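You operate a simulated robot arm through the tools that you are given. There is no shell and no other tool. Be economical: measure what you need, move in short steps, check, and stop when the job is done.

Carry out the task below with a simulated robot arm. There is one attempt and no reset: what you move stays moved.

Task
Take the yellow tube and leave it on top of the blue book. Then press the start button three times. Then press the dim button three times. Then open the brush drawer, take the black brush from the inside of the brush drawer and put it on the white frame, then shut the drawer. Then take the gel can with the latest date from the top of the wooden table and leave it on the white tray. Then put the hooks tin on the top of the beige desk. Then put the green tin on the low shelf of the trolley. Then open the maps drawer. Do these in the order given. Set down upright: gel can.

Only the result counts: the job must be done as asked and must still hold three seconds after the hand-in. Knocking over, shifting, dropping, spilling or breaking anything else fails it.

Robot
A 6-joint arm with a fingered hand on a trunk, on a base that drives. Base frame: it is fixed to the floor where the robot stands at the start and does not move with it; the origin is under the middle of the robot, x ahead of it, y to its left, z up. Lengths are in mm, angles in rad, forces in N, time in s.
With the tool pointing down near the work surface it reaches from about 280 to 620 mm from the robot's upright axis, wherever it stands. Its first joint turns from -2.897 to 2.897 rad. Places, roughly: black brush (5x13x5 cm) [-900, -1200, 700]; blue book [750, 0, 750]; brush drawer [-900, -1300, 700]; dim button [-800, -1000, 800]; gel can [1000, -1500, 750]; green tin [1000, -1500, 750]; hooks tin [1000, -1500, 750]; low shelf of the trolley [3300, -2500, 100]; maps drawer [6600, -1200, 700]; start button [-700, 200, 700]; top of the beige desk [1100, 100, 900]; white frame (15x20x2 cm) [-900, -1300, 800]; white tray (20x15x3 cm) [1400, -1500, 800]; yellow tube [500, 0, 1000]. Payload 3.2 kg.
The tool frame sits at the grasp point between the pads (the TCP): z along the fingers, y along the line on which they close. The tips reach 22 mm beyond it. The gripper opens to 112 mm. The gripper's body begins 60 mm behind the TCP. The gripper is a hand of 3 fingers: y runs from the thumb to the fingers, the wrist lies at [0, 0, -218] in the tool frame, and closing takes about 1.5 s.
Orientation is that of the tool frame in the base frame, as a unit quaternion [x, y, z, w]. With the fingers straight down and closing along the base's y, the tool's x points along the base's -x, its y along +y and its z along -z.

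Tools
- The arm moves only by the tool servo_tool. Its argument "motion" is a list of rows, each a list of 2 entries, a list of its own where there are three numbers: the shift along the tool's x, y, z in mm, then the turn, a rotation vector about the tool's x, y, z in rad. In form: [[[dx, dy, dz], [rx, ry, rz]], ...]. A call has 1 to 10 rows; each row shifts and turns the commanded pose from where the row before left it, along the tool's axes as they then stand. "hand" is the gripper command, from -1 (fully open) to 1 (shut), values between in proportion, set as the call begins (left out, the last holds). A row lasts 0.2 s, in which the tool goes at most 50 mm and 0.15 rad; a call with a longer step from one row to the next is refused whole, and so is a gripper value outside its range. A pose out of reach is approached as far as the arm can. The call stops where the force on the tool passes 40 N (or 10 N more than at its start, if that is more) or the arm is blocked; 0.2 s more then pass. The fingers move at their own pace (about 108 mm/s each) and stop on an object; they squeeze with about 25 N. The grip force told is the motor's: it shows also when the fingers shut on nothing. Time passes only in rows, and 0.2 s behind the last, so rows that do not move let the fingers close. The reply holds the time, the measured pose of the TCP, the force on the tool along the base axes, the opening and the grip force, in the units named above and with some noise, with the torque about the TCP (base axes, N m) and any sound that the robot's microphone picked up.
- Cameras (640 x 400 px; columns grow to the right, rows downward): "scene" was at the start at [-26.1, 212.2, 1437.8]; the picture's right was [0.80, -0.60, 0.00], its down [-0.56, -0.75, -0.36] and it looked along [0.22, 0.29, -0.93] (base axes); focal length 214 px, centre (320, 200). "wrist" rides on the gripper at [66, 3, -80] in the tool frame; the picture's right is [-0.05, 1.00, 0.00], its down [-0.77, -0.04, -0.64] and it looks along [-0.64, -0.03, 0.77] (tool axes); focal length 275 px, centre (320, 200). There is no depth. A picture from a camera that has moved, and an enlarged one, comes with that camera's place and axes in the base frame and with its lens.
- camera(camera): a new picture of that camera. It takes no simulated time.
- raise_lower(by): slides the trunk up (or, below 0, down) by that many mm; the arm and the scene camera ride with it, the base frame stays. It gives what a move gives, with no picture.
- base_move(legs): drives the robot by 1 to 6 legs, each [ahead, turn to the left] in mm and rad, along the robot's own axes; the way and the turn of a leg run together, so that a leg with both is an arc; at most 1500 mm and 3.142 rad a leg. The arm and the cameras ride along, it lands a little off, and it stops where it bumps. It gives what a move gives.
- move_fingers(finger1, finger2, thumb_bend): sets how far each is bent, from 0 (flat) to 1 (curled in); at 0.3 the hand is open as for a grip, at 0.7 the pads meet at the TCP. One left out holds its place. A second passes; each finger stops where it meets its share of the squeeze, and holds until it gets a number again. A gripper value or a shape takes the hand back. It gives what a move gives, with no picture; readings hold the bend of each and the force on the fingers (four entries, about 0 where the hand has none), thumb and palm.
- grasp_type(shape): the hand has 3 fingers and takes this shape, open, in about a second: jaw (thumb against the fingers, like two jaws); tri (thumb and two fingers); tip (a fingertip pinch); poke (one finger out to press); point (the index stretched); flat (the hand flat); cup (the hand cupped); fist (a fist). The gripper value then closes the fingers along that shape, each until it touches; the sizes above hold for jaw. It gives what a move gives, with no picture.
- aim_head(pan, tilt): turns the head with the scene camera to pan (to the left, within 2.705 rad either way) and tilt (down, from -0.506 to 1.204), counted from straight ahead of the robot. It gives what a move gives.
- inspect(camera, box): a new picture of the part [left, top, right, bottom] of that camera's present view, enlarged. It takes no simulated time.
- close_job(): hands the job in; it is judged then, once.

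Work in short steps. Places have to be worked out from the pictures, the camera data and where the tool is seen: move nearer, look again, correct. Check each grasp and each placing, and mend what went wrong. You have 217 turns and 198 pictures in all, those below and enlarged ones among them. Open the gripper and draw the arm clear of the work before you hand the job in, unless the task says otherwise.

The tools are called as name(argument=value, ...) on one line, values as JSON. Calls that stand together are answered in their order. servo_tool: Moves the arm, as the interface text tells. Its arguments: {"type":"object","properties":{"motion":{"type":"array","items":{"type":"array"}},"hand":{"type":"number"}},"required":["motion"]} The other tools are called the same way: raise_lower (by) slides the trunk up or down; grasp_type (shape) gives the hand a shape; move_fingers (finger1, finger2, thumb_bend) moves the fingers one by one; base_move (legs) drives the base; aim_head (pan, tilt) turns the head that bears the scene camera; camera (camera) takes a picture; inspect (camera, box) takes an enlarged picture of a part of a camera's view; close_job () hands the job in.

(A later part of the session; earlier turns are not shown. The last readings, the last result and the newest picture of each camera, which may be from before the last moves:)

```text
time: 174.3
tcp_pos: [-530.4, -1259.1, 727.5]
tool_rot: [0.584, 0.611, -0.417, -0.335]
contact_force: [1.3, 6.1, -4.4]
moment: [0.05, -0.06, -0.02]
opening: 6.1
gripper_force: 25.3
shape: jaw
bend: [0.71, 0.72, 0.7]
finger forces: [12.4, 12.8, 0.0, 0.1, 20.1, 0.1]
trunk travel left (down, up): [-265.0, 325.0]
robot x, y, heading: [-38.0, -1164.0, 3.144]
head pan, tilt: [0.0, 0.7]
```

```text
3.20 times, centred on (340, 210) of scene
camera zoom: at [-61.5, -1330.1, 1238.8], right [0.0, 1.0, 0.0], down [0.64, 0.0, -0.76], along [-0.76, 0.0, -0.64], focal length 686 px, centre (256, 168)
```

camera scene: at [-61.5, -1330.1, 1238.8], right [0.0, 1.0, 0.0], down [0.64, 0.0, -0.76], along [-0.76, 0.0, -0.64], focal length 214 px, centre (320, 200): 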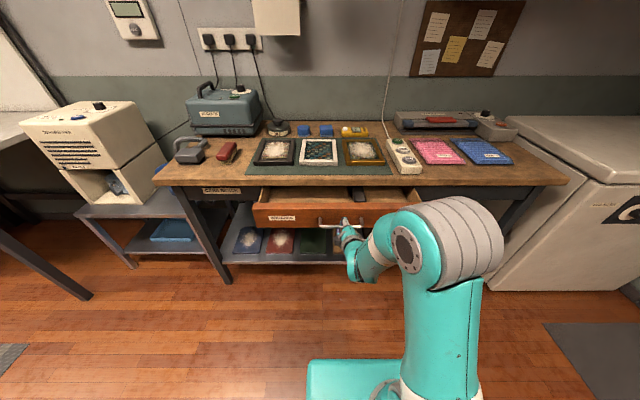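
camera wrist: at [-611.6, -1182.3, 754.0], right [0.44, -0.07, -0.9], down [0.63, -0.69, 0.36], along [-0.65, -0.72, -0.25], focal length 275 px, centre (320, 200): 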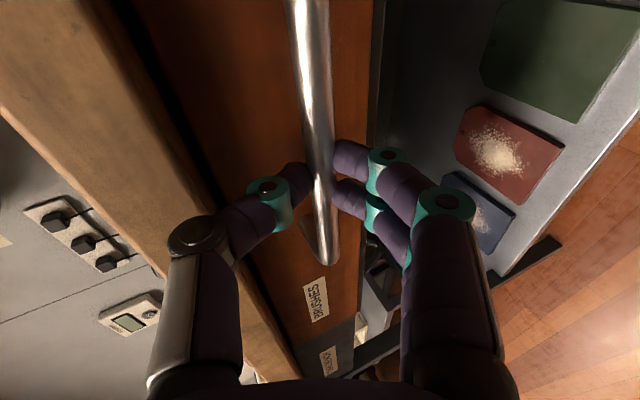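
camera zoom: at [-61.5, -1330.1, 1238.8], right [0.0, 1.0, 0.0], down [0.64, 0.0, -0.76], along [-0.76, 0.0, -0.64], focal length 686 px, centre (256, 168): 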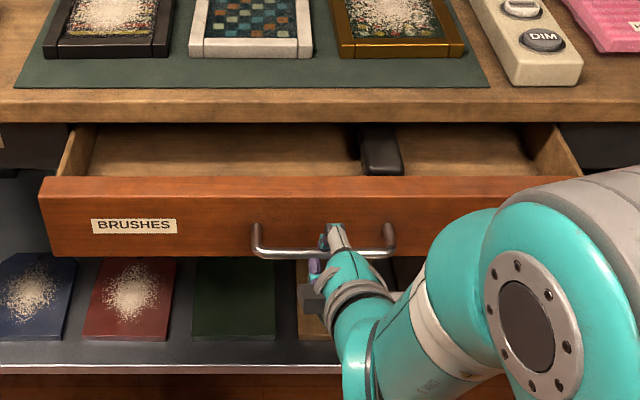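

The black brush is deeper in; I pull 90 mm further by backing the base.

base_move(legs=[[-90, 0]])

inspect(camera="scene", box=[240, 140, 440, 240])

```text
time: 175.4
tcp_pos: [-440.8, -1258.9, 728.6]
tool_rot: [0.584, 0.61, -0.415, -0.337]
contact_force: [0.2, 0.1, -3.8]
moment: [0.01, -0.07, 0.02]
opening: 6.2
gripper_force: 25.0
shape: jaw
bend: [0.71, 0.71, 0.7]
finger forces: [12.1, 11.8, 0.0, 0.0, 18.6, 0.1]
trunk travel left (down, up): [-265.0, 325.0]
robot x, y, heading: [51.9, -1163.9, 3.135]
head pan, tilt: [0.0, 0.7]
```

```text
3.20 times, centred on (340, 190) of scene
camera zoom: at [28.7, -1330.9, 1238.8], right [0.0, 1.0, 0.0], down [0.64, 0.0, -0.76], along [-0.76, 0.0, -0.64], focal length 686 px, centre (256, 232)
```

zoom: 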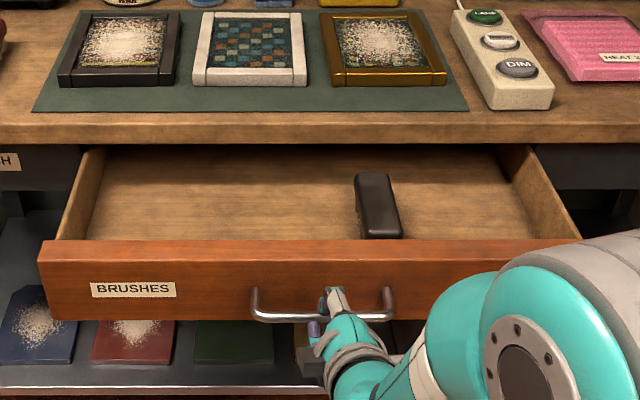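

Brush fully visible. I release the handle (partial opening) and withdraw.

servo_tool(motion=[[[0, 0, 0], [0, 0, 0]], [[0, 0, 0], [0, 0, 0]], [[0, 0, 0], [0, 0, 0]], [[0, 0, 0], [0, 0, 0]]], hand=0.25)

base_move(legs=[[-100, 0]])

camera(camera="scene")

```text
time: 176.4
tcp_pos: [-439.4, -1259.2, 728.4]
tool_rot: [0.584, 0.61, -0.416, -0.337]
contact_force: [0.0, -0.2, 0.8]
moment: [0.0, 0.05, -0.01]
opening: 41.5
gripper_force: 0.1
shape: jaw
bend: [0.74, 0.74, 0.7]
finger forces: [0.1, 0.0, 0.0, 0.0, 0.0, 0.0]
trunk travel left (down, up): [-265.0, 325.0]
robot x, y, heading: [55.6, -1169.3, 3.134]
head pan, tilt: [0.0, 0.7]
```

```text
time: 177.5
tcp_pos: [-343.9, -1258.6, 730.1]
tool_rot: [0.585, 0.609, -0.415, -0.338]
contact_force: [-0.3, 0.3, -1.0]
moment: [0.01, 0.01, -0.02]
opening: 41.3
gripper_force: 0.0
shape: jaw
bend: [0.74, 0.74, 0.7]
finger forces: [0.1, 0.0, 0.0, 0.0, 0.0, 0.0]
trunk travel left (down, up): [-265.0, 325.0]
robot x, y, heading: [154.6, -1165.5, 3.132]
head pan, tilt: [0.0, 0.7]
```

```text
108 pictures are left
camera scene: at [125.0, -1331.4, 1238.8], right [0.01, 1.0, 0.0], down [0.64, -0.01, -0.76], along [-0.76, 0.01, -0.64], focal length 214 px, centre (320, 200)
```

scene: 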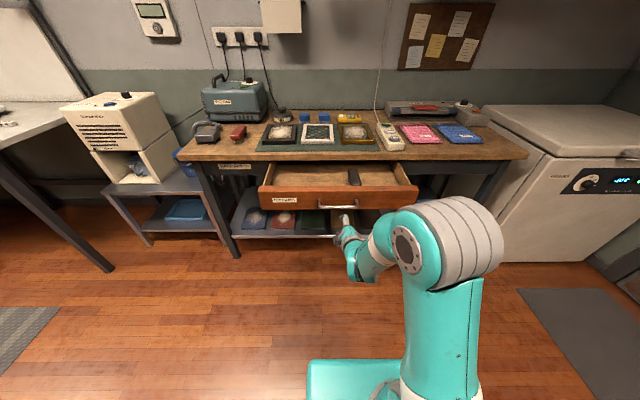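

I zoom on the drawer for a second view of the brush.

inspect(camera="scene", box=[250, 120, 430, 220])

```text
3.56 times, centred on (340, 170) of scene
camera zoom: at [125.0, -1331.4, 1238.8], right [0.01, 1.0, 0.0], down [0.64, -0.01, -0.76], along [-0.76, 0.01, -0.64], focal length 763 px, centre (249, 307)
```

zoom: 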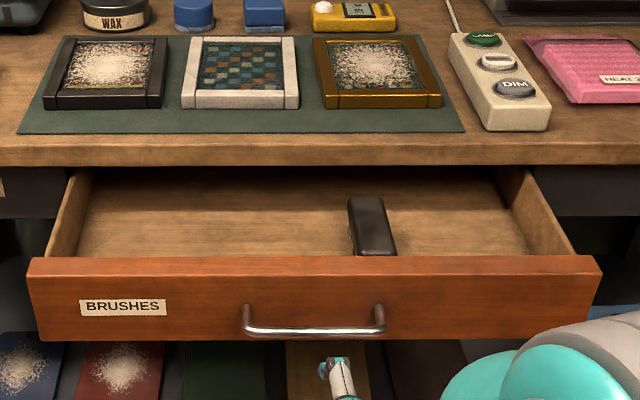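

Brush is centred near (−680, −1170), top z≈695. I raise the trunk and bring the tool back to vertical with original yaw.

raise_lower(by=250)

servo_tool(motion=[[[0, 10, 0], [-0.139, 0, 0]], [[0, 10, 0], [-0.139, 0, 0]], [[0, 10, 0], [-0.139, 0, 0]], [[0, 10, 0], [-0.139, 0, 0]], [[0, 10, 0], [-0.139, 0, 0]], [[0, 10, 0], [-0.139, 0, 0]], [[0, 10, 0], [-0.139, 0, 0]], [[0, 10, 0], [-0.139, 0, 0]]], hand=-1)

servo_tool(motion=[[[0, 0, 0], [0, 0, 0.149]], [[0, 0, 0], [0, 0, 0.149]], [[0, 0, 0], [0, 0, 0.149]], [[0, 0, 0], [0, 0, 0.149]], [[0, 0, 0], [0, 0, 0.149]], [[0, 0, 0], [0, 0, 0.149]], [[0, 0, 0], [0, 0, 0.149]], [[0, 0, 0], [0, 0, 0.149]], [[0, 0, 0], [0, 0, 0.149]], [[0, 0, 0], [0, 0, 0.149]]])

```text
time: 180.1
tcp_pos: [-342.9, -1257.6, 978.6]
tool_rot: [0.585, 0.61, -0.415, -0.338]
contact_force: [-0.4, 0.8, -0.6]
moment: [-0.02, 0.01, -0.03]
opening: 41.3
gripper_force: 0.1
shape: jaw
bend: [0.74, 0.74, 0.7]
finger forces: [0.1, 0.0, 0.1, 0.0, 0.0, 0.0]
trunk travel left (down, up): [-515.0, 75.0]
robot x, y, heading: [152.2, -1164.2, 3.132]
head pan, tilt: [0.0, 0.7]
```

```text
time: 181.9
tcp_pos: [-233.5, -1331.4, 898.4]
tool_rot: [0.682, 0.73, -0.029, 0.007]
contact_force: [0.3, -0.2, 0.9]
moment: [-0.02, 0.01, 0.0]
opening: 111.7
gripper_force: 0.1
shape: jaw
bend: [0.3, 0.3, 0.3]
finger forces: [0.1, 0.0, 0.0, 0.0, 0.0, 0.0]
out of reach, approached as far as the arm can: row 2, 3, 5, 6, 7, 8
trunk travel left (down, up): [-515.0, 75.0]
robot x, y, heading: [150.6, -1165.7, 3.136]
head pan, tilt: [0.0, 0.7]
```

```text
time: 184.1
tcp_pos: [-234.9, -1331.7, 898.9]
tool_rot: [0.996, 0.083, -0.008, 0.037]
contact_force: [0.3, 0.5, 0.2]
moment: [0.03, -0.02, -0.01]
opening: 111.9
gripper_force: 0.1
shape: jaw
bend: [0.3, 0.3, 0.3]
finger forces: [0.1, 0.0, 0.0, 0.1, 0.0, 0.0]
trunk travel left (down, up): [-515.0, 75.0]
robot x, y, heading: [153.6, -1166.5, 3.137]
head pan, tilt: [0.0, 0.7]
```

Small residual tilt; I correct roll and yaw, then drive 300 mm forward with the hand held high.

servo_tool(motion=[[[0, 0, -20], [0.038, 0, 0.083]], [[0, 0, -20], [0.038, 0, 0.083]], [[0, 0, 0], [0, 0, 0]]])

base_move(legs=[[300, 0]])

camera(camera="wrist")

camera(camera="scene")

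```text
time: 184.9
tcp_pos: [-234.5, -1329.4, 940.4]
tool_rot: [1.0, 0.0, -0.009, 0.0]
contact_force: [0.1, -0.5, 0.5]
moment: [0.02, -0.03, 0.02]
opening: 111.9
gripper_force: 0.0
shape: jaw
bend: [0.3, 0.3, 0.3]
finger forces: [0.0, 0.0, 0.0, 0.0, 0.0, 0.0]
trunk travel left (down, up): [-515.0, 75.0]
robot x, y, heading: [153.6, -1166.3, 3.134]
head pan, tilt: [0.0, 0.7]
```

```text
time: 186.9
tcp_pos: [-532.5, -1331.4, 939.4]
tool_rot: [1.0, 0.003, -0.009, 0.001]
contact_force: [0.2, -0.3, 0.0]
moment: [-0.02, 0.0, 0.0]
opening: 112.1
gripper_force: 0.1
shape: jaw
bend: [0.3, 0.3, 0.3]
finger forces: [0.1, 0.1, 0.0, 0.1, 0.0, 0.1]
trunk travel left (down, up): [-515.0, 75.0]
robot x, y, heading: [-144.9, -1165.3, 3.142]
head pan, tilt: [0.0, 0.7]
```

```text
106 pictures are left
camera wrist: at [-463.6, -1332.4, 1019.2], right [-0.04, -1.0, 0.0], down [-0.76, 0.03, 0.65], along [-0.65, 0.02, -0.76], focal length 275 px, centre (320, 200)
```

wrist: 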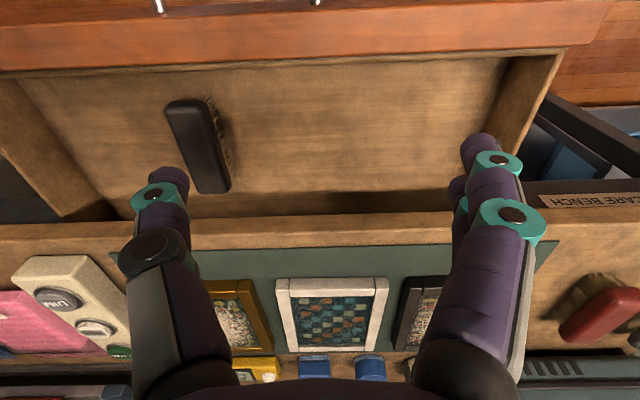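

```text
105 pictures are left
camera scene: at [-171.9, -1330.0, 1488.8], right [0.0, 1.0, 0.0], down [0.64, 0.0, -0.76], along [-0.76, 0.0, -0.64], focal length 214 px, centre (320, 200)
```

scene: 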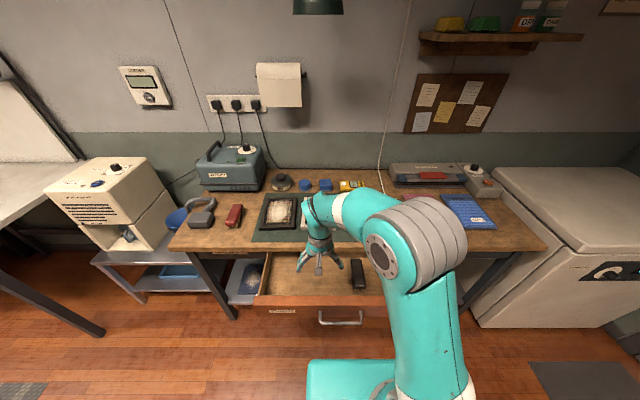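

Brush: ends at about (−579, −1171) and (−711, −1166), top z≈700. I move above its middle and lower the trunk.

servo_tool(motion=[[[-22, -32.6, 0], [0, 0, 0]], [[-22, -32.6, 0], [0, 0, 0]], [[-22, -32.6, 0], [0, 0, 0]], [[-22, -32.6, 0], [0, 0, 0]], [[-22, -32.6, 0], [0, 0, 0]]])

raise_lower(by=-170)

camera(camera="wrist")

camera(camera="scene")

```text
time: 188.2
tcp_pos: [-640.6, -1169.2, 943.2]
tool_rot: [1.0, 0.004, -0.009, 0.001]
contact_force: [-0.9, -0.3, -0.3]
moment: [0.02, 0.02, 0.01]
opening: 111.8
gripper_force: 0.1
shape: jaw
bend: [0.3, 0.3, 0.3]
finger forces: [0.1, 0.1, 0.0, 0.1, 0.0, 0.0]
trunk travel left (down, up): [-515.0, 75.0]
robot x, y, heading: [-152.3, -1164.0, 3.143]
head pan, tilt: [0.0, 0.7]
```

```text
time: 190.1
tcp_pos: [-640.0, -1169.1, 773.7]
tool_rot: [1.0, 0.003, -0.01, 0.001]
contact_force: [-0.3, -0.6, -0.3]
moment: [0.01, -0.01, -0.01]
opening: 111.8
gripper_force: 0.0
shape: jaw
bend: [0.3, 0.3, 0.3]
finger forces: [0.0, 0.0, 0.0, 0.1, 0.0, 0.0]
trunk travel left (down, up): [-345.0, 245.0]
robot x, y, heading: [-146.7, -1166.2, 3.143]
head pan, tilt: [0.0, 0.7]
```

```text
104 pictures are left
camera wrist: at [-571.7, -1170.6, 852.9], right [-0.04, -1.0, 0.0], down [-0.76, 0.03, 0.65], along [-0.65, 0.02, -0.76], focal length 275 px, centre (320, 200)
```

wrist: 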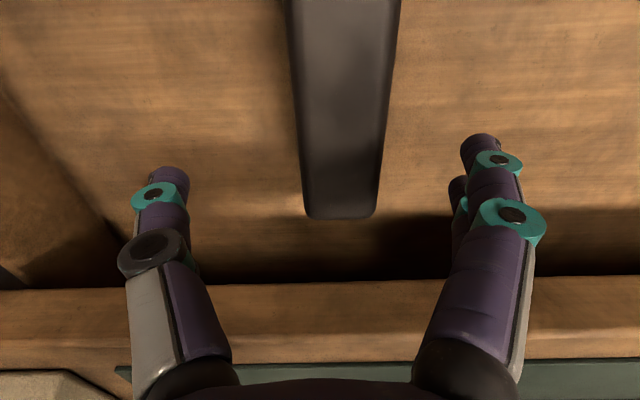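

```text
103 pictures are left
camera scene: at [-171.3, -1329.9, 1318.8], right [0.0, 1.0, 0.0], down [0.64, 0.0, -0.77], along [-0.76, 0.0, -0.64], focal length 214 px, centre (320, 200)
```

scene: 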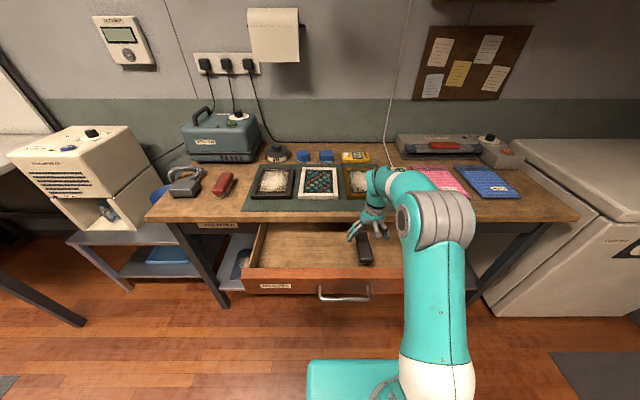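

Brush is slightly right of centre; I shift 11 mm to −y and lower via trunk by 85.

servo_tool(motion=[[[2, 11, 20], [0, 0, 0]], [[0, 0, 20], [0, 0, 0]], [[0, 0, 0], [0, 0, 0]]])

camera(camera="wrist")

inspect(camera="scene", box=[320, 200, 420, 300])

```text
time: 190.9
tcp_pos: [-639.3, -1180.5, 733.3]
tool_rot: [1.0, 0.003, -0.009, 0.001]
contact_force: [1.0, 0.7, 0.1]
moment: [-0.01, 0.01, -0.01]
opening: 112.1
gripper_force: 0.1
shape: jaw
bend: [0.3, 0.3, 0.3]
finger forces: [0.0, 0.0, 0.1, 0.0, 0.0, 0.0]
trunk travel left (down, up): [-345.0, 245.0]
robot x, y, heading: [-147.9, -1167.5, 3.141]
head pan, tilt: [0.0, 0.7]
```

```text
102 pictures are left
camera wrist: at [-571.1, -1181.7, 813.3], right [-0.04, -1.0, 0.0], down [-0.76, 0.03, 0.65], along [-0.65, 0.02, -0.76], focal length 275 px, centre (320, 200)
```

wrist: 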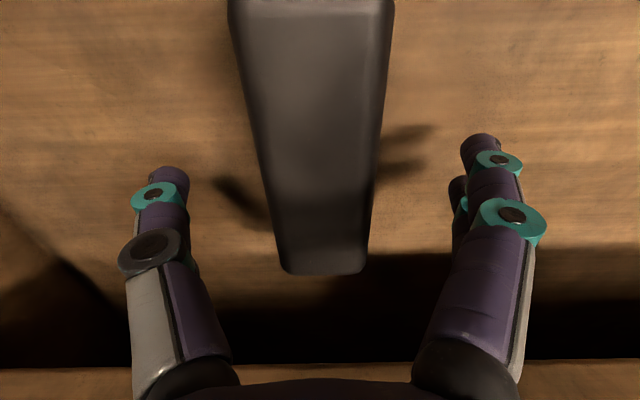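

```text
4.00 times, centred on (370, 250) of scene
camera zoom: at [-171.4, -1329.9, 1318.8], right [0.0, 1.0, 0.0], down [0.64, 0.0, -0.76], along [-0.76, 0.0, -0.64], focal length 858 px, centre (120, 0)
```

zoom: 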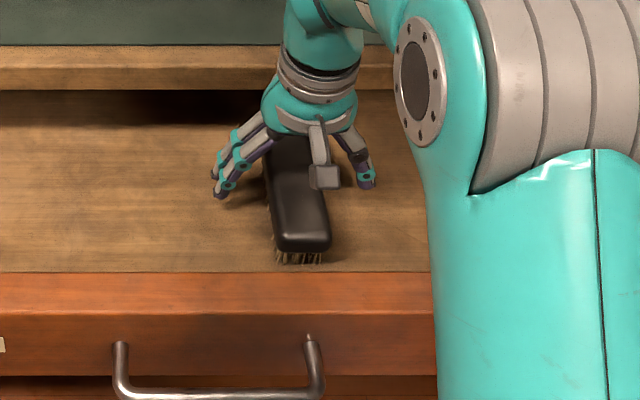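

The brush stands on bristles, top at z≈731, well centred between fingers. I lower 25 mm and close.

servo_tool(motion=[[[0, 0, 13], [0, 0, 0]], [[0, 0, 12], [0, 0, 0]], [[0, 0, 0], [0, 0, 0]]])

servo_tool(motion=[[[0, 0, 0], [0, 0, 0]], [[0, 0, 0], [0, 0, 0]], [[0, 0, 0], [0, 0, 0]], [[0, 0, 0], [0, 0, 0]], [[0, 0, 0], [0, 0, 0]], [[0, 0, 0], [0, 0, 0]], [[0, 0, 0], [0, 0, 0]]], hand=1)

camera(camera="wrist")

```text
time: 191.7
tcp_pos: [-640.5, -1181.0, 709.2]
tool_rot: [1.0, 0.003, -0.008, 0.001]
contact_force: [1.1, -0.2, -0.6]
moment: [0.0, -0.03, 0.0]
opening: 111.6
gripper_force: 0.0
shape: jaw
bend: [0.3, 0.3, 0.3]
finger forces: [0.0, 0.0, 0.0, 0.0, 0.0, 0.1]
trunk travel left (down, up): [-345.0, 245.0]
robot x, y, heading: [-148.2, -1166.2, 3.139]
head pan, tilt: [0.0, 0.7]
```

```text
time: 193.3
tcp_pos: [-640.8, -1181.6, 710.4]
tool_rot: [1.0, 0.003, -0.009, 0.0]
contact_force: [0.3, 0.4, 0.7]
moment: [0.01, -0.01, 0.0]
opening: 32.5
gripper_force: 25.3
shape: jaw
bend: [0.73, 0.73, 0.71]
finger forces: [11.5, 11.5, 0.0, 0.0, 22.7, 0.0]
trunk travel left (down, up): [-345.0, 245.0]
robot x, y, heading: [-148.2, -1161.2, 3.143]
head pan, tilt: [0.0, 0.7]
```

```text
100 pictures are left
camera wrist: at [-572.0, -1182.3, 789.1], right [-0.04, -1.0, 0.0], down [-0.76, 0.03, 0.65], along [-0.65, 0.02, -0.76], focal length 275 px, centre (320, 200)
```

wrist: 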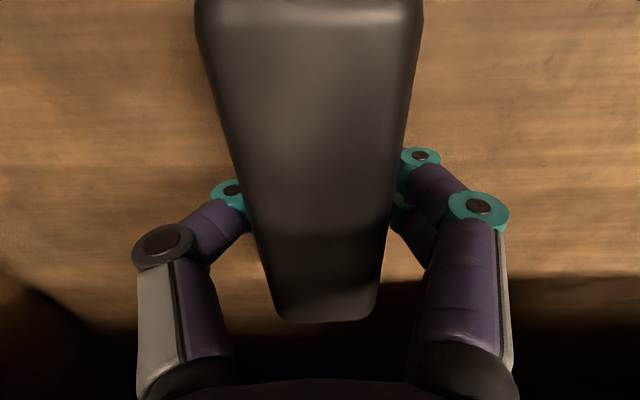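

The brush is gripped. I lift it straight up with the trunk and check.

raise_lower(by=240)

camera(camera="wrist")

camera(camera="scene")

```text
time: 195.8
tcp_pos: [-640.6, -1180.7, 949.8]
tool_rot: [1.0, 0.004, -0.009, 0.001]
contact_force: [-1.0, -1.0, -0.6]
moment: [-0.03, 0.02, 0.02]
opening: 32.5
gripper_force: 24.7
shape: jaw
bend: [0.73, 0.73, 0.71]
finger forces: [11.5, 11.5, 0.0, 0.0, 22.8, 0.0]
trunk travel left (down, up): [-585.0, 5.0]
robot x, y, heading: [-147.0, -1165.3, 3.14]
head pan, tilt: [0.0, 0.7]
```

```text
99 pictures are left
camera wrist: at [-572.1, -1182.4, 1029.0], right [-0.04, -1.0, 0.0], down [-0.76, 0.03, 0.65], along [-0.65, 0.02, -0.76], focal length 275 px, centre (320, 200)
```

wrist: 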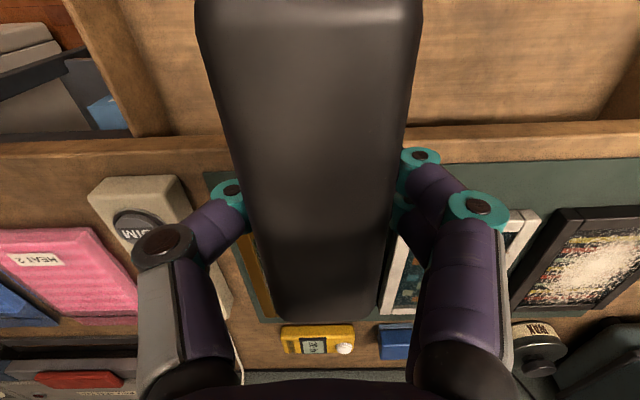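

```text
98 pictures are left
camera scene: at [-171.5, -1330.0, 1558.8], right [0.0, 1.0, 0.0], down [0.64, 0.0, -0.76], along [-0.76, 0.0, -0.64], focal length 214 px, centre (320, 200)
```

scene: 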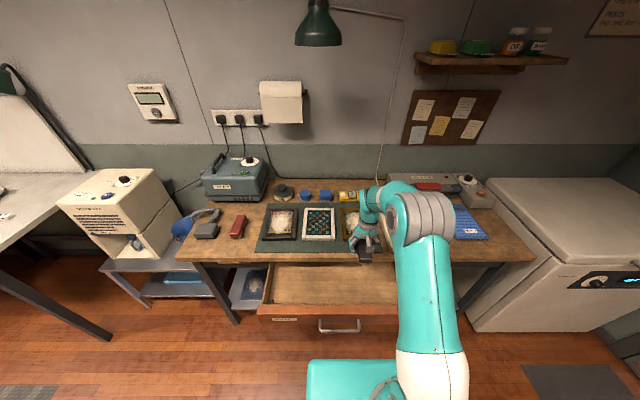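

Brush held. To reach the frame I back up and shift to the left, ending near (−220, −1334) square to the bench, above the open drawer.

base_move(legs=[[-350, 0], [0, 0.38], [452, 0], [0, -0.38]])

camera(camera="scene")

camera(camera="wrist")

```text
time: 202.7
tcp_pos: [-697.8, -1355.4, 949.9]
tool_rot: [1.0, 0.008, -0.008, 0.001]
contact_force: [-0.7, 0.3, -1.4]
moment: [0.02, -0.01, -0.01]
opening: 32.4
gripper_force: 24.8
shape: jaw
bend: [0.73, 0.73, 0.71]
finger forces: [11.6, 11.5, 0.1, 0.0, 22.8, 0.1]
trunk travel left (down, up): [-585.0, 5.0]
robot x, y, heading: [-205.1, -1335.6, -3.131]
head pan, tilt: [0.0, 0.7]
```

```text
97 pictures are left
camera scene: at [-227.4, -1498.6, 1558.8], right [-0.01, 1.0, 0.0], down [0.64, 0.0, -0.76], along [-0.76, -0.01, -0.64], focal length 214 px, centre (320, 200)
```

scene: 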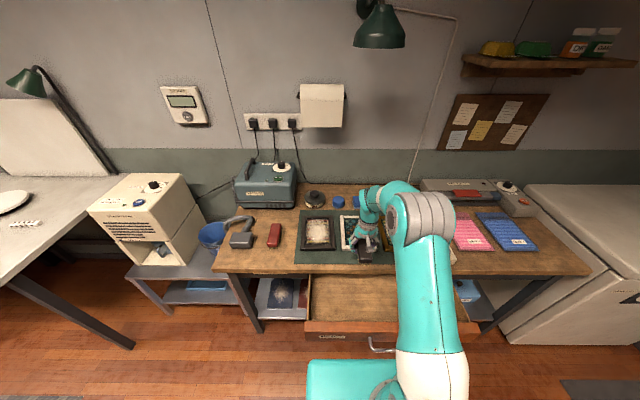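

```text
96 pictures are left
camera wrist: at [-629.4, -1354.7, 1029.0], right [-0.03, -1.0, 0.0], down [-0.76, 0.03, 0.65], along [-0.65, 0.02, -0.76], focal length 275 px, centre (320, 200)
```

wrist: 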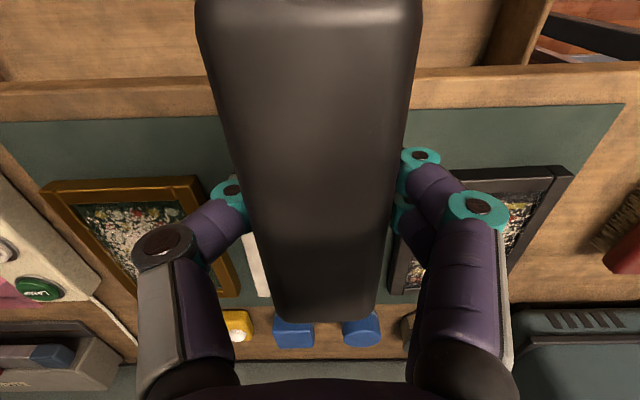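

I zoom in on the frame and the brush.

inspect(camera="scene", box=[290, 180, 410, 280])

```text
4.00 times, centred on (350, 230) of scene
camera zoom: at [-227.4, -1498.6, 1558.8], right [-0.01, 1.0, 0.0], down [0.64, 0.0, -0.76], along [-0.76, -0.01, -0.64], focal length 858 px, centre (200, 80)
```

zoom: 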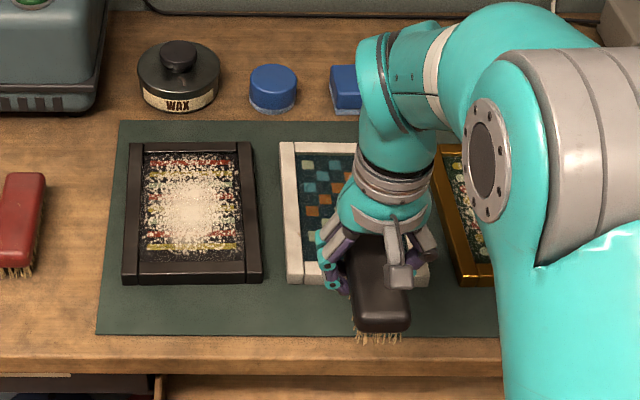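

Frame spans x −774..−980, y −1417..−1271, top z≈825. I inch forward 55 mm for reach.

base_move(legs=[[55, 0]])

servo_tool(motion=[[[-36, -4, 0], [0, 0, 0]], [[-36, -4, 0], [0, 0, 0]], [[-36, -3, 0], [0, 0, 0]], [[0, 0, 20], [0, 0, 0]]])

inspect(camera="scene", box=[290, 180, 410, 280])

camera(camera="scene")

```text
time: 203.6
tcp_pos: [-752.9, -1354.2, 948.6]
tool_rot: [1.0, 0.008, -0.009, 0.001]
contact_force: [0.1, 1.1, -1.9]
moment: [0.0, -0.01, -0.02]
opening: 32.7
gripper_force: 24.9
shape: jaw
bend: [0.73, 0.73, 0.71]
finger forces: [11.5, 11.5, 0.0, 0.0, 22.9, 0.0]
trunk travel left (down, up): [-585.0, 5.0]
robot x, y, heading: [-258.9, -1334.8, -3.128]
head pan, tilt: [0.0, 0.7]
```

```text
time: 204.6
tcp_pos: [-858.4, -1349.3, 932.2]
tool_rot: [1.0, 0.008, -0.008, 0.001]
contact_force: [0.3, 0.5, -1.1]
moment: [0.0, -0.02, -0.02]
opening: 32.6
gripper_force: 25.0
shape: jaw
bend: [0.73, 0.73, 0.71]
finger forces: [11.5, 11.5, 0.0, 0.0, 22.9, 0.0]
trunk travel left (down, up): [-585.0, 5.0]
robot x, y, heading: [-257.3, -1333.0, -3.136]
head pan, tilt: [0.0, 0.7]
```

```text
4.00 times, centred on (350, 230) of scene
camera zoom: at [-281.5, -1499.3, 1558.8], right [-0.01, 1.0, 0.0], down [0.64, 0.01, -0.76], along [-0.76, -0.01, -0.64], focal length 858 px, centre (200, 80)
```

zoom: 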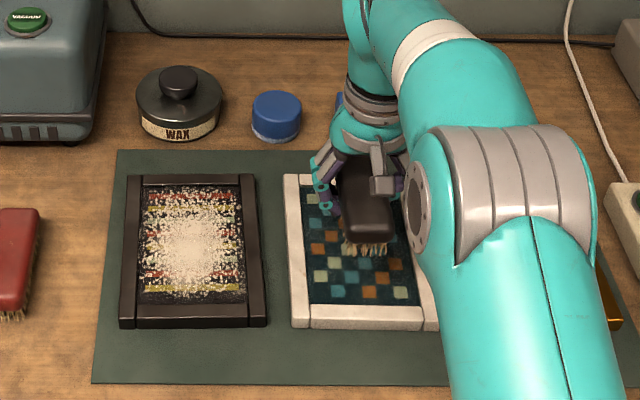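

```text
93 pictures are left
camera scene: at [-281.5, -1499.3, 1558.8], right [-0.01, 1.0, 0.0], down [0.64, 0.01, -0.76], along [-0.76, -0.01, -0.64], focal length 214 px, centre (320, 200)
```

scene: 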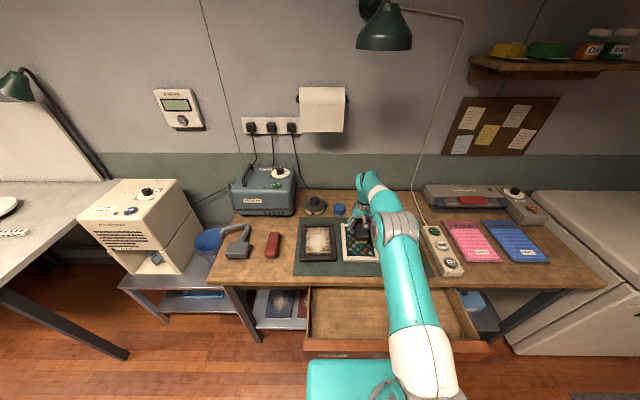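

Position is good; I move 8 mm deeper and lower the trunk 60 mm.

servo_tool(motion=[[[-8, 0, 0], [0, 0, 0]], [[0, 0, 0], [0, 0, 0]]])

raise_lower(by=-62)

inspect(camera="scene", box=[290, 180, 410, 280])

```text
time: 205.2
tcp_pos: [-866.9, -1348.5, 932.0]
tool_rot: [1.0, 0.008, -0.008, 0.002]
contact_force: [-0.3, 0.7, -0.8]
moment: [0.0, 0.02, 0.02]
opening: 32.5
gripper_force: 25.7
shape: jaw
bend: [0.73, 0.73, 0.71]
finger forces: [11.5, 11.6, 0.0, 0.0, 22.9, 0.1]
trunk travel left (down, up): [-585.0, 5.0]
robot x, y, heading: [-255.2, -1331.8, -3.132]
head pan, tilt: [0.0, 0.7]
```

```text
time: 206.2
tcp_pos: [-866.6, -1348.5, 870.0]
tool_rot: [1.0, 0.008, -0.009, 0.001]
contact_force: [0.3, -0.1, -1.4]
moment: [-0.03, 0.02, 0.01]
opening: 32.7
gripper_force: 24.6
shape: jaw
bend: [0.73, 0.73, 0.71]
finger forces: [11.5, 11.5, 0.1, 0.1, 22.9, 0.0]
trunk travel left (down, up): [-523.0, 67.0]
robot x, y, heading: [-254.5, -1332.9, -3.131]
head pan, tilt: [0.0, 0.7]
```

```text
4.00 times, centred on (350, 230) of scene
camera zoom: at [-281.4, -1499.2, 1496.8], right [-0.01, 1.0, 0.0], down [0.64, 0.01, -0.76], along [-0.76, -0.01, -0.64], focal length 858 px, centre (200, 80)
```

zoom: 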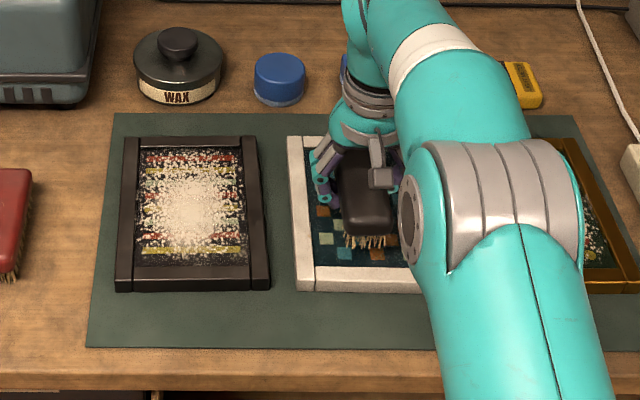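

Brush is above the frame's middle. I lower in small steps until contact.

servo_tool(motion=[[[0, 0, 4], [0, 0, 0]], [[0, 0, 4], [0, 0, 0]], [[0, 0, 0], [0, 0, 0]]])

servo_tool(motion=[[[0, 0, 4], [0, 0, 0]], [[0, 0, 0], [0, 0, 0]]])

servo_tool(motion=[[[0, 0, 3], [0, 0, 0]], [[0, 0, 0], [0, 0, 0]]])

inspect(camera="scene", box=[290, 180, 410, 280])

```text
time: 207.0
tcp_pos: [-868.2, -1349.1, 863.5]
tool_rot: [1.0, 0.008, -0.009, 0.002]
contact_force: [0.5, 0.7, -1.5]
moment: [-0.03, 0.01, 0.01]
opening: 32.8
gripper_force: 25.0
shape: jaw
bend: [0.73, 0.73, 0.71]
finger forces: [11.5, 11.4, 0.1, 0.0, 22.9, 0.0]
trunk travel left (down, up): [-523.0, 67.0]
robot x, y, heading: [-255.3, -1334.9, -3.133]
head pan, tilt: [0.0, 0.7]
```

```text
time: 207.6
tcp_pos: [-868.2, -1348.2, 858.7]
tool_rot: [1.0, 0.008, -0.009, 0.001]
contact_force: [-1.1, -0.5, -0.9]
moment: [0.02, 0.0, 0.04]
opening: 32.9
gripper_force: 25.3
shape: jaw
bend: [0.73, 0.73, 0.71]
finger forces: [11.4, 11.5, 0.0, 0.0, 22.8, 0.0]
trunk travel left (down, up): [-523.0, 67.0]
robot x, y, heading: [-257.0, -1333.1, -3.132]
head pan, tilt: [0.0, 0.7]
```

```text
time: 208.2
tcp_pos: [-869.4, -1347.8, 855.5]
tool_rot: [1.0, 0.008, -0.009, 0.001]
contact_force: [-0.5, -0.2, -1.3]
moment: [-0.05, -0.01, -0.01]
opening: 32.6
gripper_force: 25.1
shape: jaw
bend: [0.73, 0.73, 0.71]
finger forces: [11.5, 11.4, 0.0, 0.1, 23.0, 0.0]
trunk travel left (down, up): [-523.0, 67.0]
robot x, y, heading: [-257.8, -1341.3, -3.131]
head pan, tilt: [0.0, 0.7]
```

```text
4.00 times, centred on (350, 230) of scene
camera zoom: at [-281.5, -1499.3, 1496.8], right [-0.01, 1.0, 0.0], down [0.64, 0.01, -0.76], along [-0.76, -0.01, -0.64], focal length 858 px, centre (200, 80)
```

zoom: 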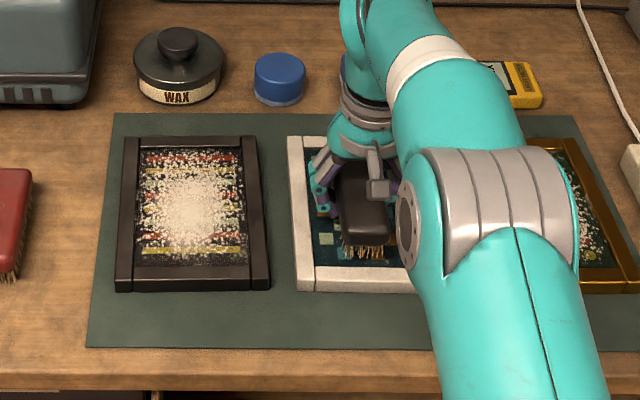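

Still free; continue down in 3 mm steps.

servo_tool(motion=[[[0, 0, 3], [0, 0, 0]], [[0, 0, 3], [0, 0, 0]], [[0, 0, 0], [0, 0, 0]]])

servo_tool(motion=[[[0, 0, 3], [0, 0, 0]], [[0, 0, 0], [0, 0, 0]]])

servo_tool(motion=[[[0, 0, 3], [0, 0, 0]], [[0, 0, 0], [0, 0, 0]]])

```text
time: 209.0
tcp_pos: [-868.7, -1348.4, 849.4]
tool_rot: [1.0, 0.008, -0.009, 0.001]
contact_force: [0.1, 0.2, -1.5]
moment: [0.02, 0.0, 0.02]
opening: 32.4
gripper_force: 25.2
shape: jaw
bend: [0.73, 0.73, 0.71]
finger forces: [11.5, 11.5, 0.0, 0.0, 22.9, 0.0]
trunk travel left (down, up): [-523.0, 67.0]
robot x, y, heading: [-255.5, -1336.7, -3.137]
head pan, tilt: [0.0, 0.7]
```

```text
time: 209.6
tcp_pos: [-867.8, -1347.7, 846.4]
tool_rot: [1.0, 0.008, -0.011, 0.001]
contact_force: [-2.7, -0.5, 12.5]
moment: [-0.2, 0.02, 0.02]
opening: 33.0
gripper_force: 25.4
shape: jaw
bend: [0.74, 0.74, 0.71]
finger forces: [13.6, 13.3, 0.0, 0.1, 25.8, 0.0]
trunk travel left (down, up): [-523.0, 67.0]
robot x, y, heading: [-255.3, -1335.5, -3.131]
head pan, tilt: [0.0, 0.7]
```

```text
time: 210.2
tcp_pos: [-867.7, -1346.4, 845.6]
tool_rot: [1.0, 0.009, -0.012, 0.001]
contact_force: [-6.2, -3.0, 29.4]
moment: [-0.13, 0.1, -0.04]
opening: 33.8
gripper_force: 24.6
shape: jaw
bend: [0.75, 0.74, 0.71]
finger forces: [15.1, 15.0, 0.0, 0.0, 28.5, 0.1]
trunk travel left (down, up): [-523.0, 67.0]
robot x, y, heading: [-258.5, -1334.3, -3.13]
head pan, tilt: [0.0, 0.7]
```

Firm contact. I relax 3 mm, open, and rise.

servo_tool(motion=[[[0, 0, -3], [0, 0, 0]], [[0, 0, 0], [0, 0, 0]]])

servo_tool(motion=[[[0, 0, 0], [0, 0, 0]], [[0, 0, 0], [0, 0, 0]], [[0, 0, 0], [0, 0, 0]], [[0, 0, 0], [0, 0, 0]], [[0, 0, 0], [0, 0, 0]]], hand=-0.6)

servo_tool(motion=[[[0, 0, -30], [0, 0, 0]], [[0, 0, -40], [0, 0, 0]], [[0, 0, -40], [0, 0, 0]], [[0, 0, -30], [0, 0, 0]]])

inspect(camera="scene", box=[290, 180, 410, 280])

camera(camera="wrist")

```text
time: 210.8
tcp_pos: [-866.6, -1346.6, 846.8]
tool_rot: [1.0, 0.008, -0.008, 0.001]
contact_force: [-4.3, -0.6, 18.3]
moment: [-0.14, 0.03, 0.02]
opening: 33.7
gripper_force: 25.1
shape: jaw
bend: [0.75, 0.74, 0.71]
finger forces: [14.6, 14.6, 0.1, 0.0, 27.9, 0.0]
trunk travel left (down, up): [-523.0, 67.0]
robot x, y, heading: [-259.7, -1334.0, -3.136]
head pan, tilt: [0.0, 0.7]
```

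```text
time: 212.0
tcp_pos: [-868.4, -1348.0, 844.3]
tool_rot: [1.0, 0.008, -0.009, 0.001]
contact_force: [-0.2, -0.2, 0.4]
moment: [-0.02, 0.01, -0.02]
opening: 89.6
gripper_force: 0.0
shape: jaw
bend: [0.59, 0.59, 0.55]
finger forces: [0.1, 0.0, 0.0, 0.0, 0.0, 0.0]
trunk travel left (down, up): [-523.0, 67.0]
robot x, y, heading: [-258.0, -1335.9, -3.134]
head pan, tilt: [0.0, 0.7]
```

```text
time: 213.0
tcp_pos: [-861.1, -1350.9, 981.6]
tool_rot: [1.0, 0.007, -0.01, 0.003]
contact_force: [-0.4, -0.7, -0.3]
moment: [-0.01, 0.0, 0.05]
opening: 89.3
gripper_force: 0.1
shape: jaw
bend: [0.59, 0.59, 0.55]
finger forces: [0.1, 0.0, 0.1, 0.1, 0.1, 0.2]
out of reach, approached as far as the arm can: row 4
trunk travel left (down, up): [-523.0, 67.0]
robot x, y, heading: [-255.9, -1336.6, -3.134]
head pan, tilt: [0.0, 0.7]
```

```text
4.00 times, centred on (350, 230) of scene
camera zoom: at [-281.3, -1499.3, 1496.8], right [-0.01, 1.0, 0.0], down [0.64, 0.01, -0.76], along [-0.76, -0.01, -0.64], focal length 858 px, centre (200, 80)
```

zoom: 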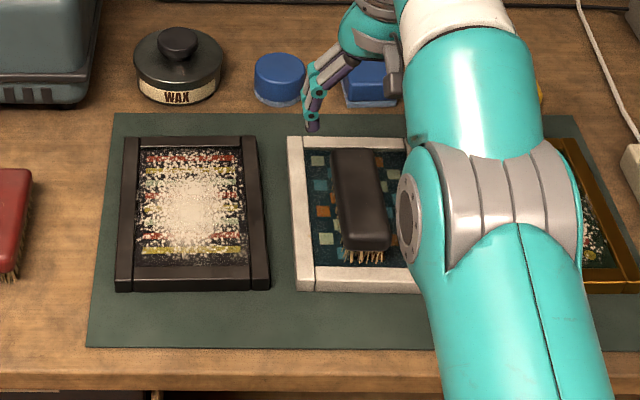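

```text
89 pictures are left
camera wrist: at [-791.5, -1352.1, 1060.7], right [-0.03, -1.0, 0.01], down [-0.76, 0.03, 0.65], along [-0.65, 0.02, -0.76], focal length 275 px, centre (320, 200)
```

wrist: 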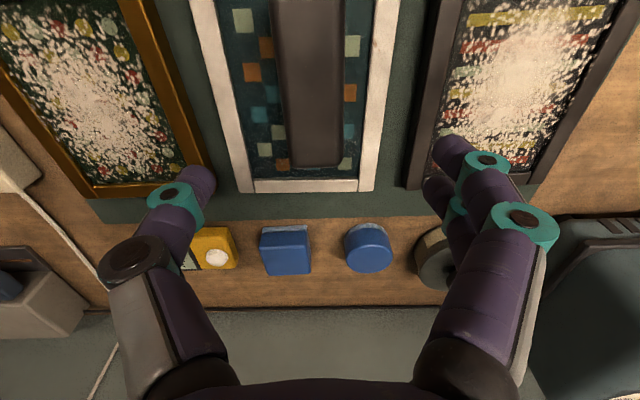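

The brush rests on the frame. Now shut the drawer: close the hand, back off, retract, and lower in front of the handle.

base_move(legs=[[-250, 0]])

servo_tool(motion=[[[45, 0, 0], [0, 0, 0]], [[45, 0, 0], [0, 0, 0]], [[45, 0, 0], [0, 0, 0]], [[45, 0, 0], [0, 0, 0]], [[45, 0, 0], [0, 0, 0]], [[25, 0, 0], [0, 0, 0]]], hand=1)

camera(camera="scene")

```text
time: 214.9
tcp_pos: [-607.2, -1347.9, 981.5]
tool_rot: [1.0, 0.006, -0.01, 0.003]
contact_force: [-0.2, 0.5, -0.9]
moment: [0.01, 0.04, -0.02]
opening: 89.7
gripper_force: 0.0
shape: jaw
bend: [0.59, 0.59, 0.55]
finger forces: [0.1, 0.0, 0.0, 0.0, 0.0, 0.1]
trunk travel left (down, up): [-523.0, 67.0]
robot x, y, heading: [-6.0, -1334.6, -3.14]
head pan, tilt: [0.0, 0.7]
```

```text
time: 216.3
tcp_pos: [-358.5, -1345.6, 974.7]
tool_rot: [1.0, 0.005, -0.011, 0.003]
contact_force: [-0.5, 0.6, -0.2]
moment: [-0.04, -0.02, -0.04]
opening: 0.0
gripper_force: 24.7
shape: jaw
bend: [0.67, 0.67, 0.75]
finger forces: [0.0, 0.1, 0.1, 0.0, 0.0, 0.0]
trunk travel left (down, up): [-523.0, 67.0]
robot x, y, heading: [-5.4, -1331.5, -3.137]
head pan, tilt: [0.0, 0.7]
```

```text
88 pictures are left
camera scene: at [-28.3, -1497.5, 1496.8], right [-0.01, 1.0, 0.0], down [0.64, 0.0, -0.77], along [-0.77, 0.0, -0.64], focal length 214 px, centre (320, 200)
```

scene: 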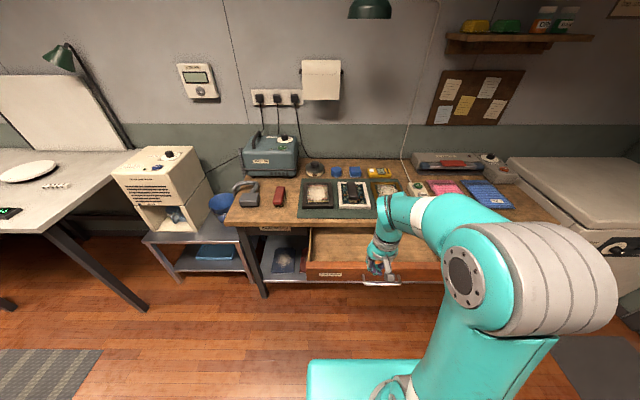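

I centre on the handle and lower by trunk to its height.

servo_tool(motion=[[[0, -35, 0], [0, 0, 0]], [[0, -35, 0], [0, 0, 0]]])

raise_lower(by=-240)

inspect(camera="scene", box=[280, 170, 480, 300])

camera(camera="wrist")

```text
time: 216.9
tcp_pos: [-360.7, -1275.4, 973.8]
tool_rot: [1.0, 0.005, -0.01, 0.003]
contact_force: [0.4, 0.0, -0.3]
moment: [-0.03, 0.0, 0.0]
opening: 0.0
gripper_force: 24.9
shape: jaw
bend: [0.67, 0.67, 0.75]
finger forces: [0.1, 0.0, 0.0, 0.1, 0.1, 0.1]
trunk travel left (down, up): [-523.0, 67.0]
robot x, y, heading: [-4.0, -1335.5, -3.139]
head pan, tilt: [0.0, 0.7]
```

```text
time: 219.4
tcp_pos: [-360.3, -1275.5, 734.1]
tool_rot: [1.0, 0.006, -0.01, 0.002]
contact_force: [-0.5, 0.4, -1.0]
moment: [0.02, 0.03, 0.03]
opening: 0.1
gripper_force: 25.0
shape: jaw
bend: [0.67, 0.67, 0.75]
finger forces: [0.1, 0.0, 0.1, 0.0, 0.0, 0.0]
trunk travel left (down, up): [-283.0, 307.0]
robot x, y, heading: [-6.9, -1336.2, -3.138]
head pan, tilt: [0.0, 0.7]
```

```text
3.08 times, centred on (380, 235) of scene
camera zoom: at [-28.7, -1497.5, 1256.8], right [-0.01, 1.0, 0.0], down [0.64, 0.0, -0.77], along [-0.76, 0.0, -0.64], focal length 660 px, centre (135, 92)
```

zoom: 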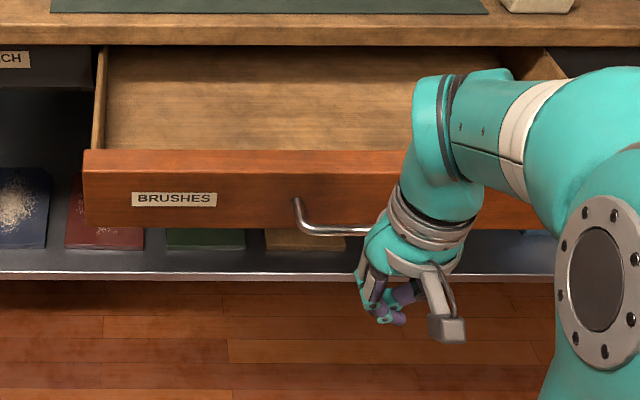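

```text
86 pictures are left
camera wrist: at [-292.3, -1276.3, 813.3], right [-0.04, -1.0, 0.01], down [-0.76, 0.03, 0.65], along [-0.65, 0.02, -0.76], focal length 275 px, centre (320, 200)
```

wrist: 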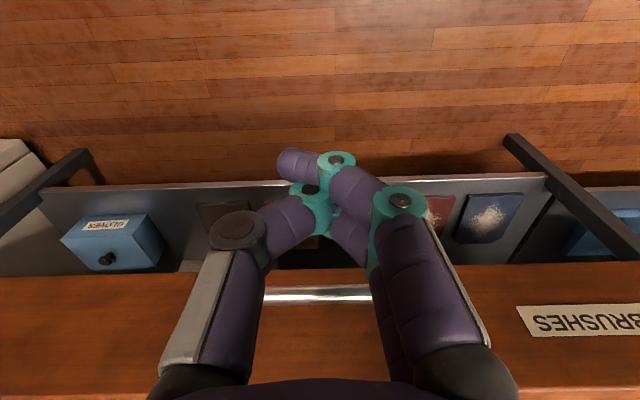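

The closed hand is in front of the bar. I push toward −x.

servo_tool(motion=[[[-30, 0, 0], [0, 0, 0]], [[-30, 0, 0], [0, 0, 0]], [[-30, 0, 0], [0, 0, 0]], [[-30, 0, 0], [0, 0, 0]], [[-30, 0, 0], [0, 0, 0]], [[-30, 0, 0], [0, 0, 0]], [[-30, 0, 0], [0, 0, 0]]])

camera(camera="scene")

```text
time: 221.0
tcp_pos: [-570.0, -1278.1, 735.6]
tool_rot: [1.0, 0.006, -0.011, 0.002]
contact_force: [0.4, -0.3, 0.3]
moment: [0.0, 0.0, 0.0]
opening: 0.0
gripper_force: 25.0
shape: jaw
bend: [0.67, 0.67, 0.75]
finger forces: [0.0, 0.1, 0.0, 0.1, 0.1, 0.0]
trunk travel left (down, up): [-283.0, 307.0]
robot x, y, heading: [-5.7, -1338.4, -3.138]
head pan, tilt: [0.0, 0.7]
```

```text
85 pictures are left
camera scene: at [-28.8, -1497.5, 1256.8], right [-0.01, 1.0, 0.0], down [0.64, 0.0, -0.77], along [-0.77, 0.0, -0.64], focal length 214 px, centre (320, 200)
```

scene: 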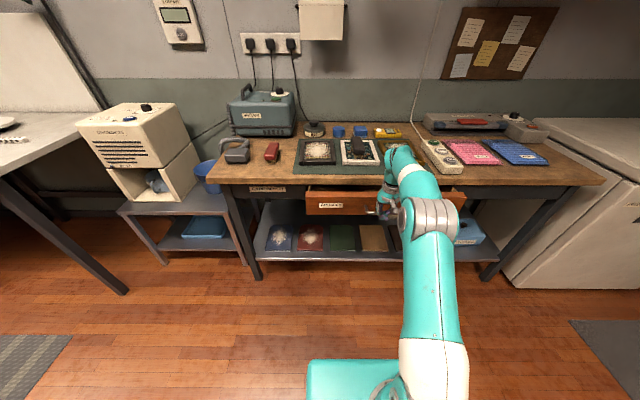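

The drawer is closing. I drive 70 mm forward, then finish with small pushes.

base_move(legs=[[60, 0]])

servo_tool(motion=[[[-10, 0, 0], [0, 0, 0]], [[-10, 0, 0], [0, 0, 0]], [[-8, 0, 0], [0, 0, 0]], [[-6, 0, 0], [0, 0, 0]], [[0, 0, 0], [0, 0, 0]]])

inspect(camera="scene", box=[280, 130, 480, 250])

```text
time: 221.9
tcp_pos: [-627.8, -1279.7, 735.9]
tool_rot: [1.0, 0.007, -0.01, 0.002]
contact_force: [0.2, -0.2, -0.4]
moment: [-0.06, 0.01, 0.01]
opening: 0.0
gripper_force: 25.0
shape: jaw
bend: [0.67, 0.67, 0.75]
finger forces: [0.1, 0.0, 0.0, 0.0, 0.0, 0.1]
trunk travel left (down, up): [-283.0, 307.0]
robot x, y, heading: [-59.9, -1336.6, -3.132]
head pan, tilt: [0.0, 0.7]
```

```text
time: 223.1
tcp_pos: [-662.6, -1278.7, 736.9]
tool_rot: [1.0, 0.006, -0.01, 0.003]
contact_force: [-0.1, 0.1, 0.4]
moment: [0.01, 0.0, -0.01]
opening: 0.1
gripper_force: 24.9
shape: jaw
bend: [0.67, 0.67, 0.75]
finger forces: [0.1, 0.0, 0.1, 0.0, 0.0, 0.0]
trunk travel left (down, up): [-283.0, 307.0]
robot x, y, heading: [-64.3, -1333.1, -3.138]
head pan, tilt: [0.0, 0.7]
```

```text
3.20 times, centred on (380, 190) of scene
camera zoom: at [-87.6, -1497.8, 1256.8], right [-0.01, 1.0, 0.0], down [0.64, 0.0, -0.76], along [-0.76, 0.0, -0.64], focal length 686 px, centre (128, 232)
```

zoom: 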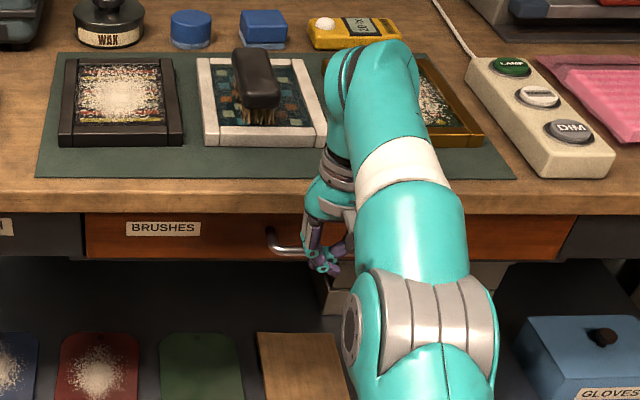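

Nearly flush. I push in small steps until it stops.

servo_tool(motion=[[[-5, 0, 0], [0, 0, 0]], [[-5, 0, 0], [0, 0, 0]], [[-5, 0, 0], [0, 0, 0]], [[-5, 0, 0], [0, 0, 0]], [[0, 0, 0], [0, 0, 0]]])

inspect(camera="scene", box=[280, 130, 480, 250])

```text
time: 224.3
tcp_pos: [-666.1, -1281.1, 735.8]
tool_rot: [1.0, 0.005, -0.011, 0.003]
contact_force: [0.6, -0.1, 0.1]
moment: [-0.02, -0.01, 0.01]
opening: 0.0
gripper_force: 24.6
shape: jaw
bend: [0.67, 0.67, 0.75]
finger forces: [0.0, 0.0, 0.1, 0.0, 0.0, 0.0]
out of reach, approached as far as the arm can: row 1, 2, 3, 4
trunk travel left (down, up): [-283.0, 307.0]
robot x, y, heading: [-62.6, -1333.1, -3.132]
head pan, tilt: [0.0, 0.7]
```

```text
3.20 times, centred on (380, 190) of scene
camera zoom: at [-87.5, -1497.8, 1256.8], right [-0.01, 1.0, 0.0], down [0.64, 0.0, -0.76], along [-0.76, 0.0, -0.64], focal length 686 px, centre (128, 232)
```

zoom: 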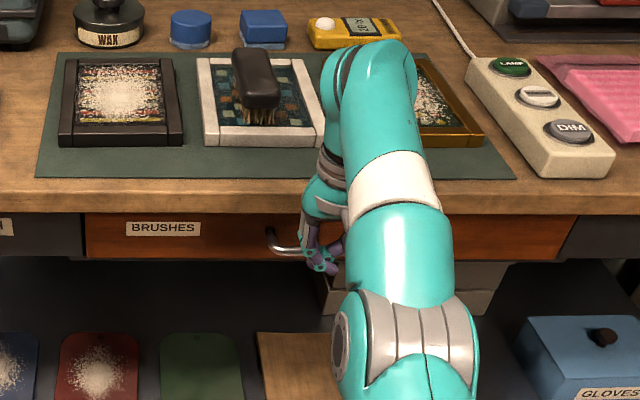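

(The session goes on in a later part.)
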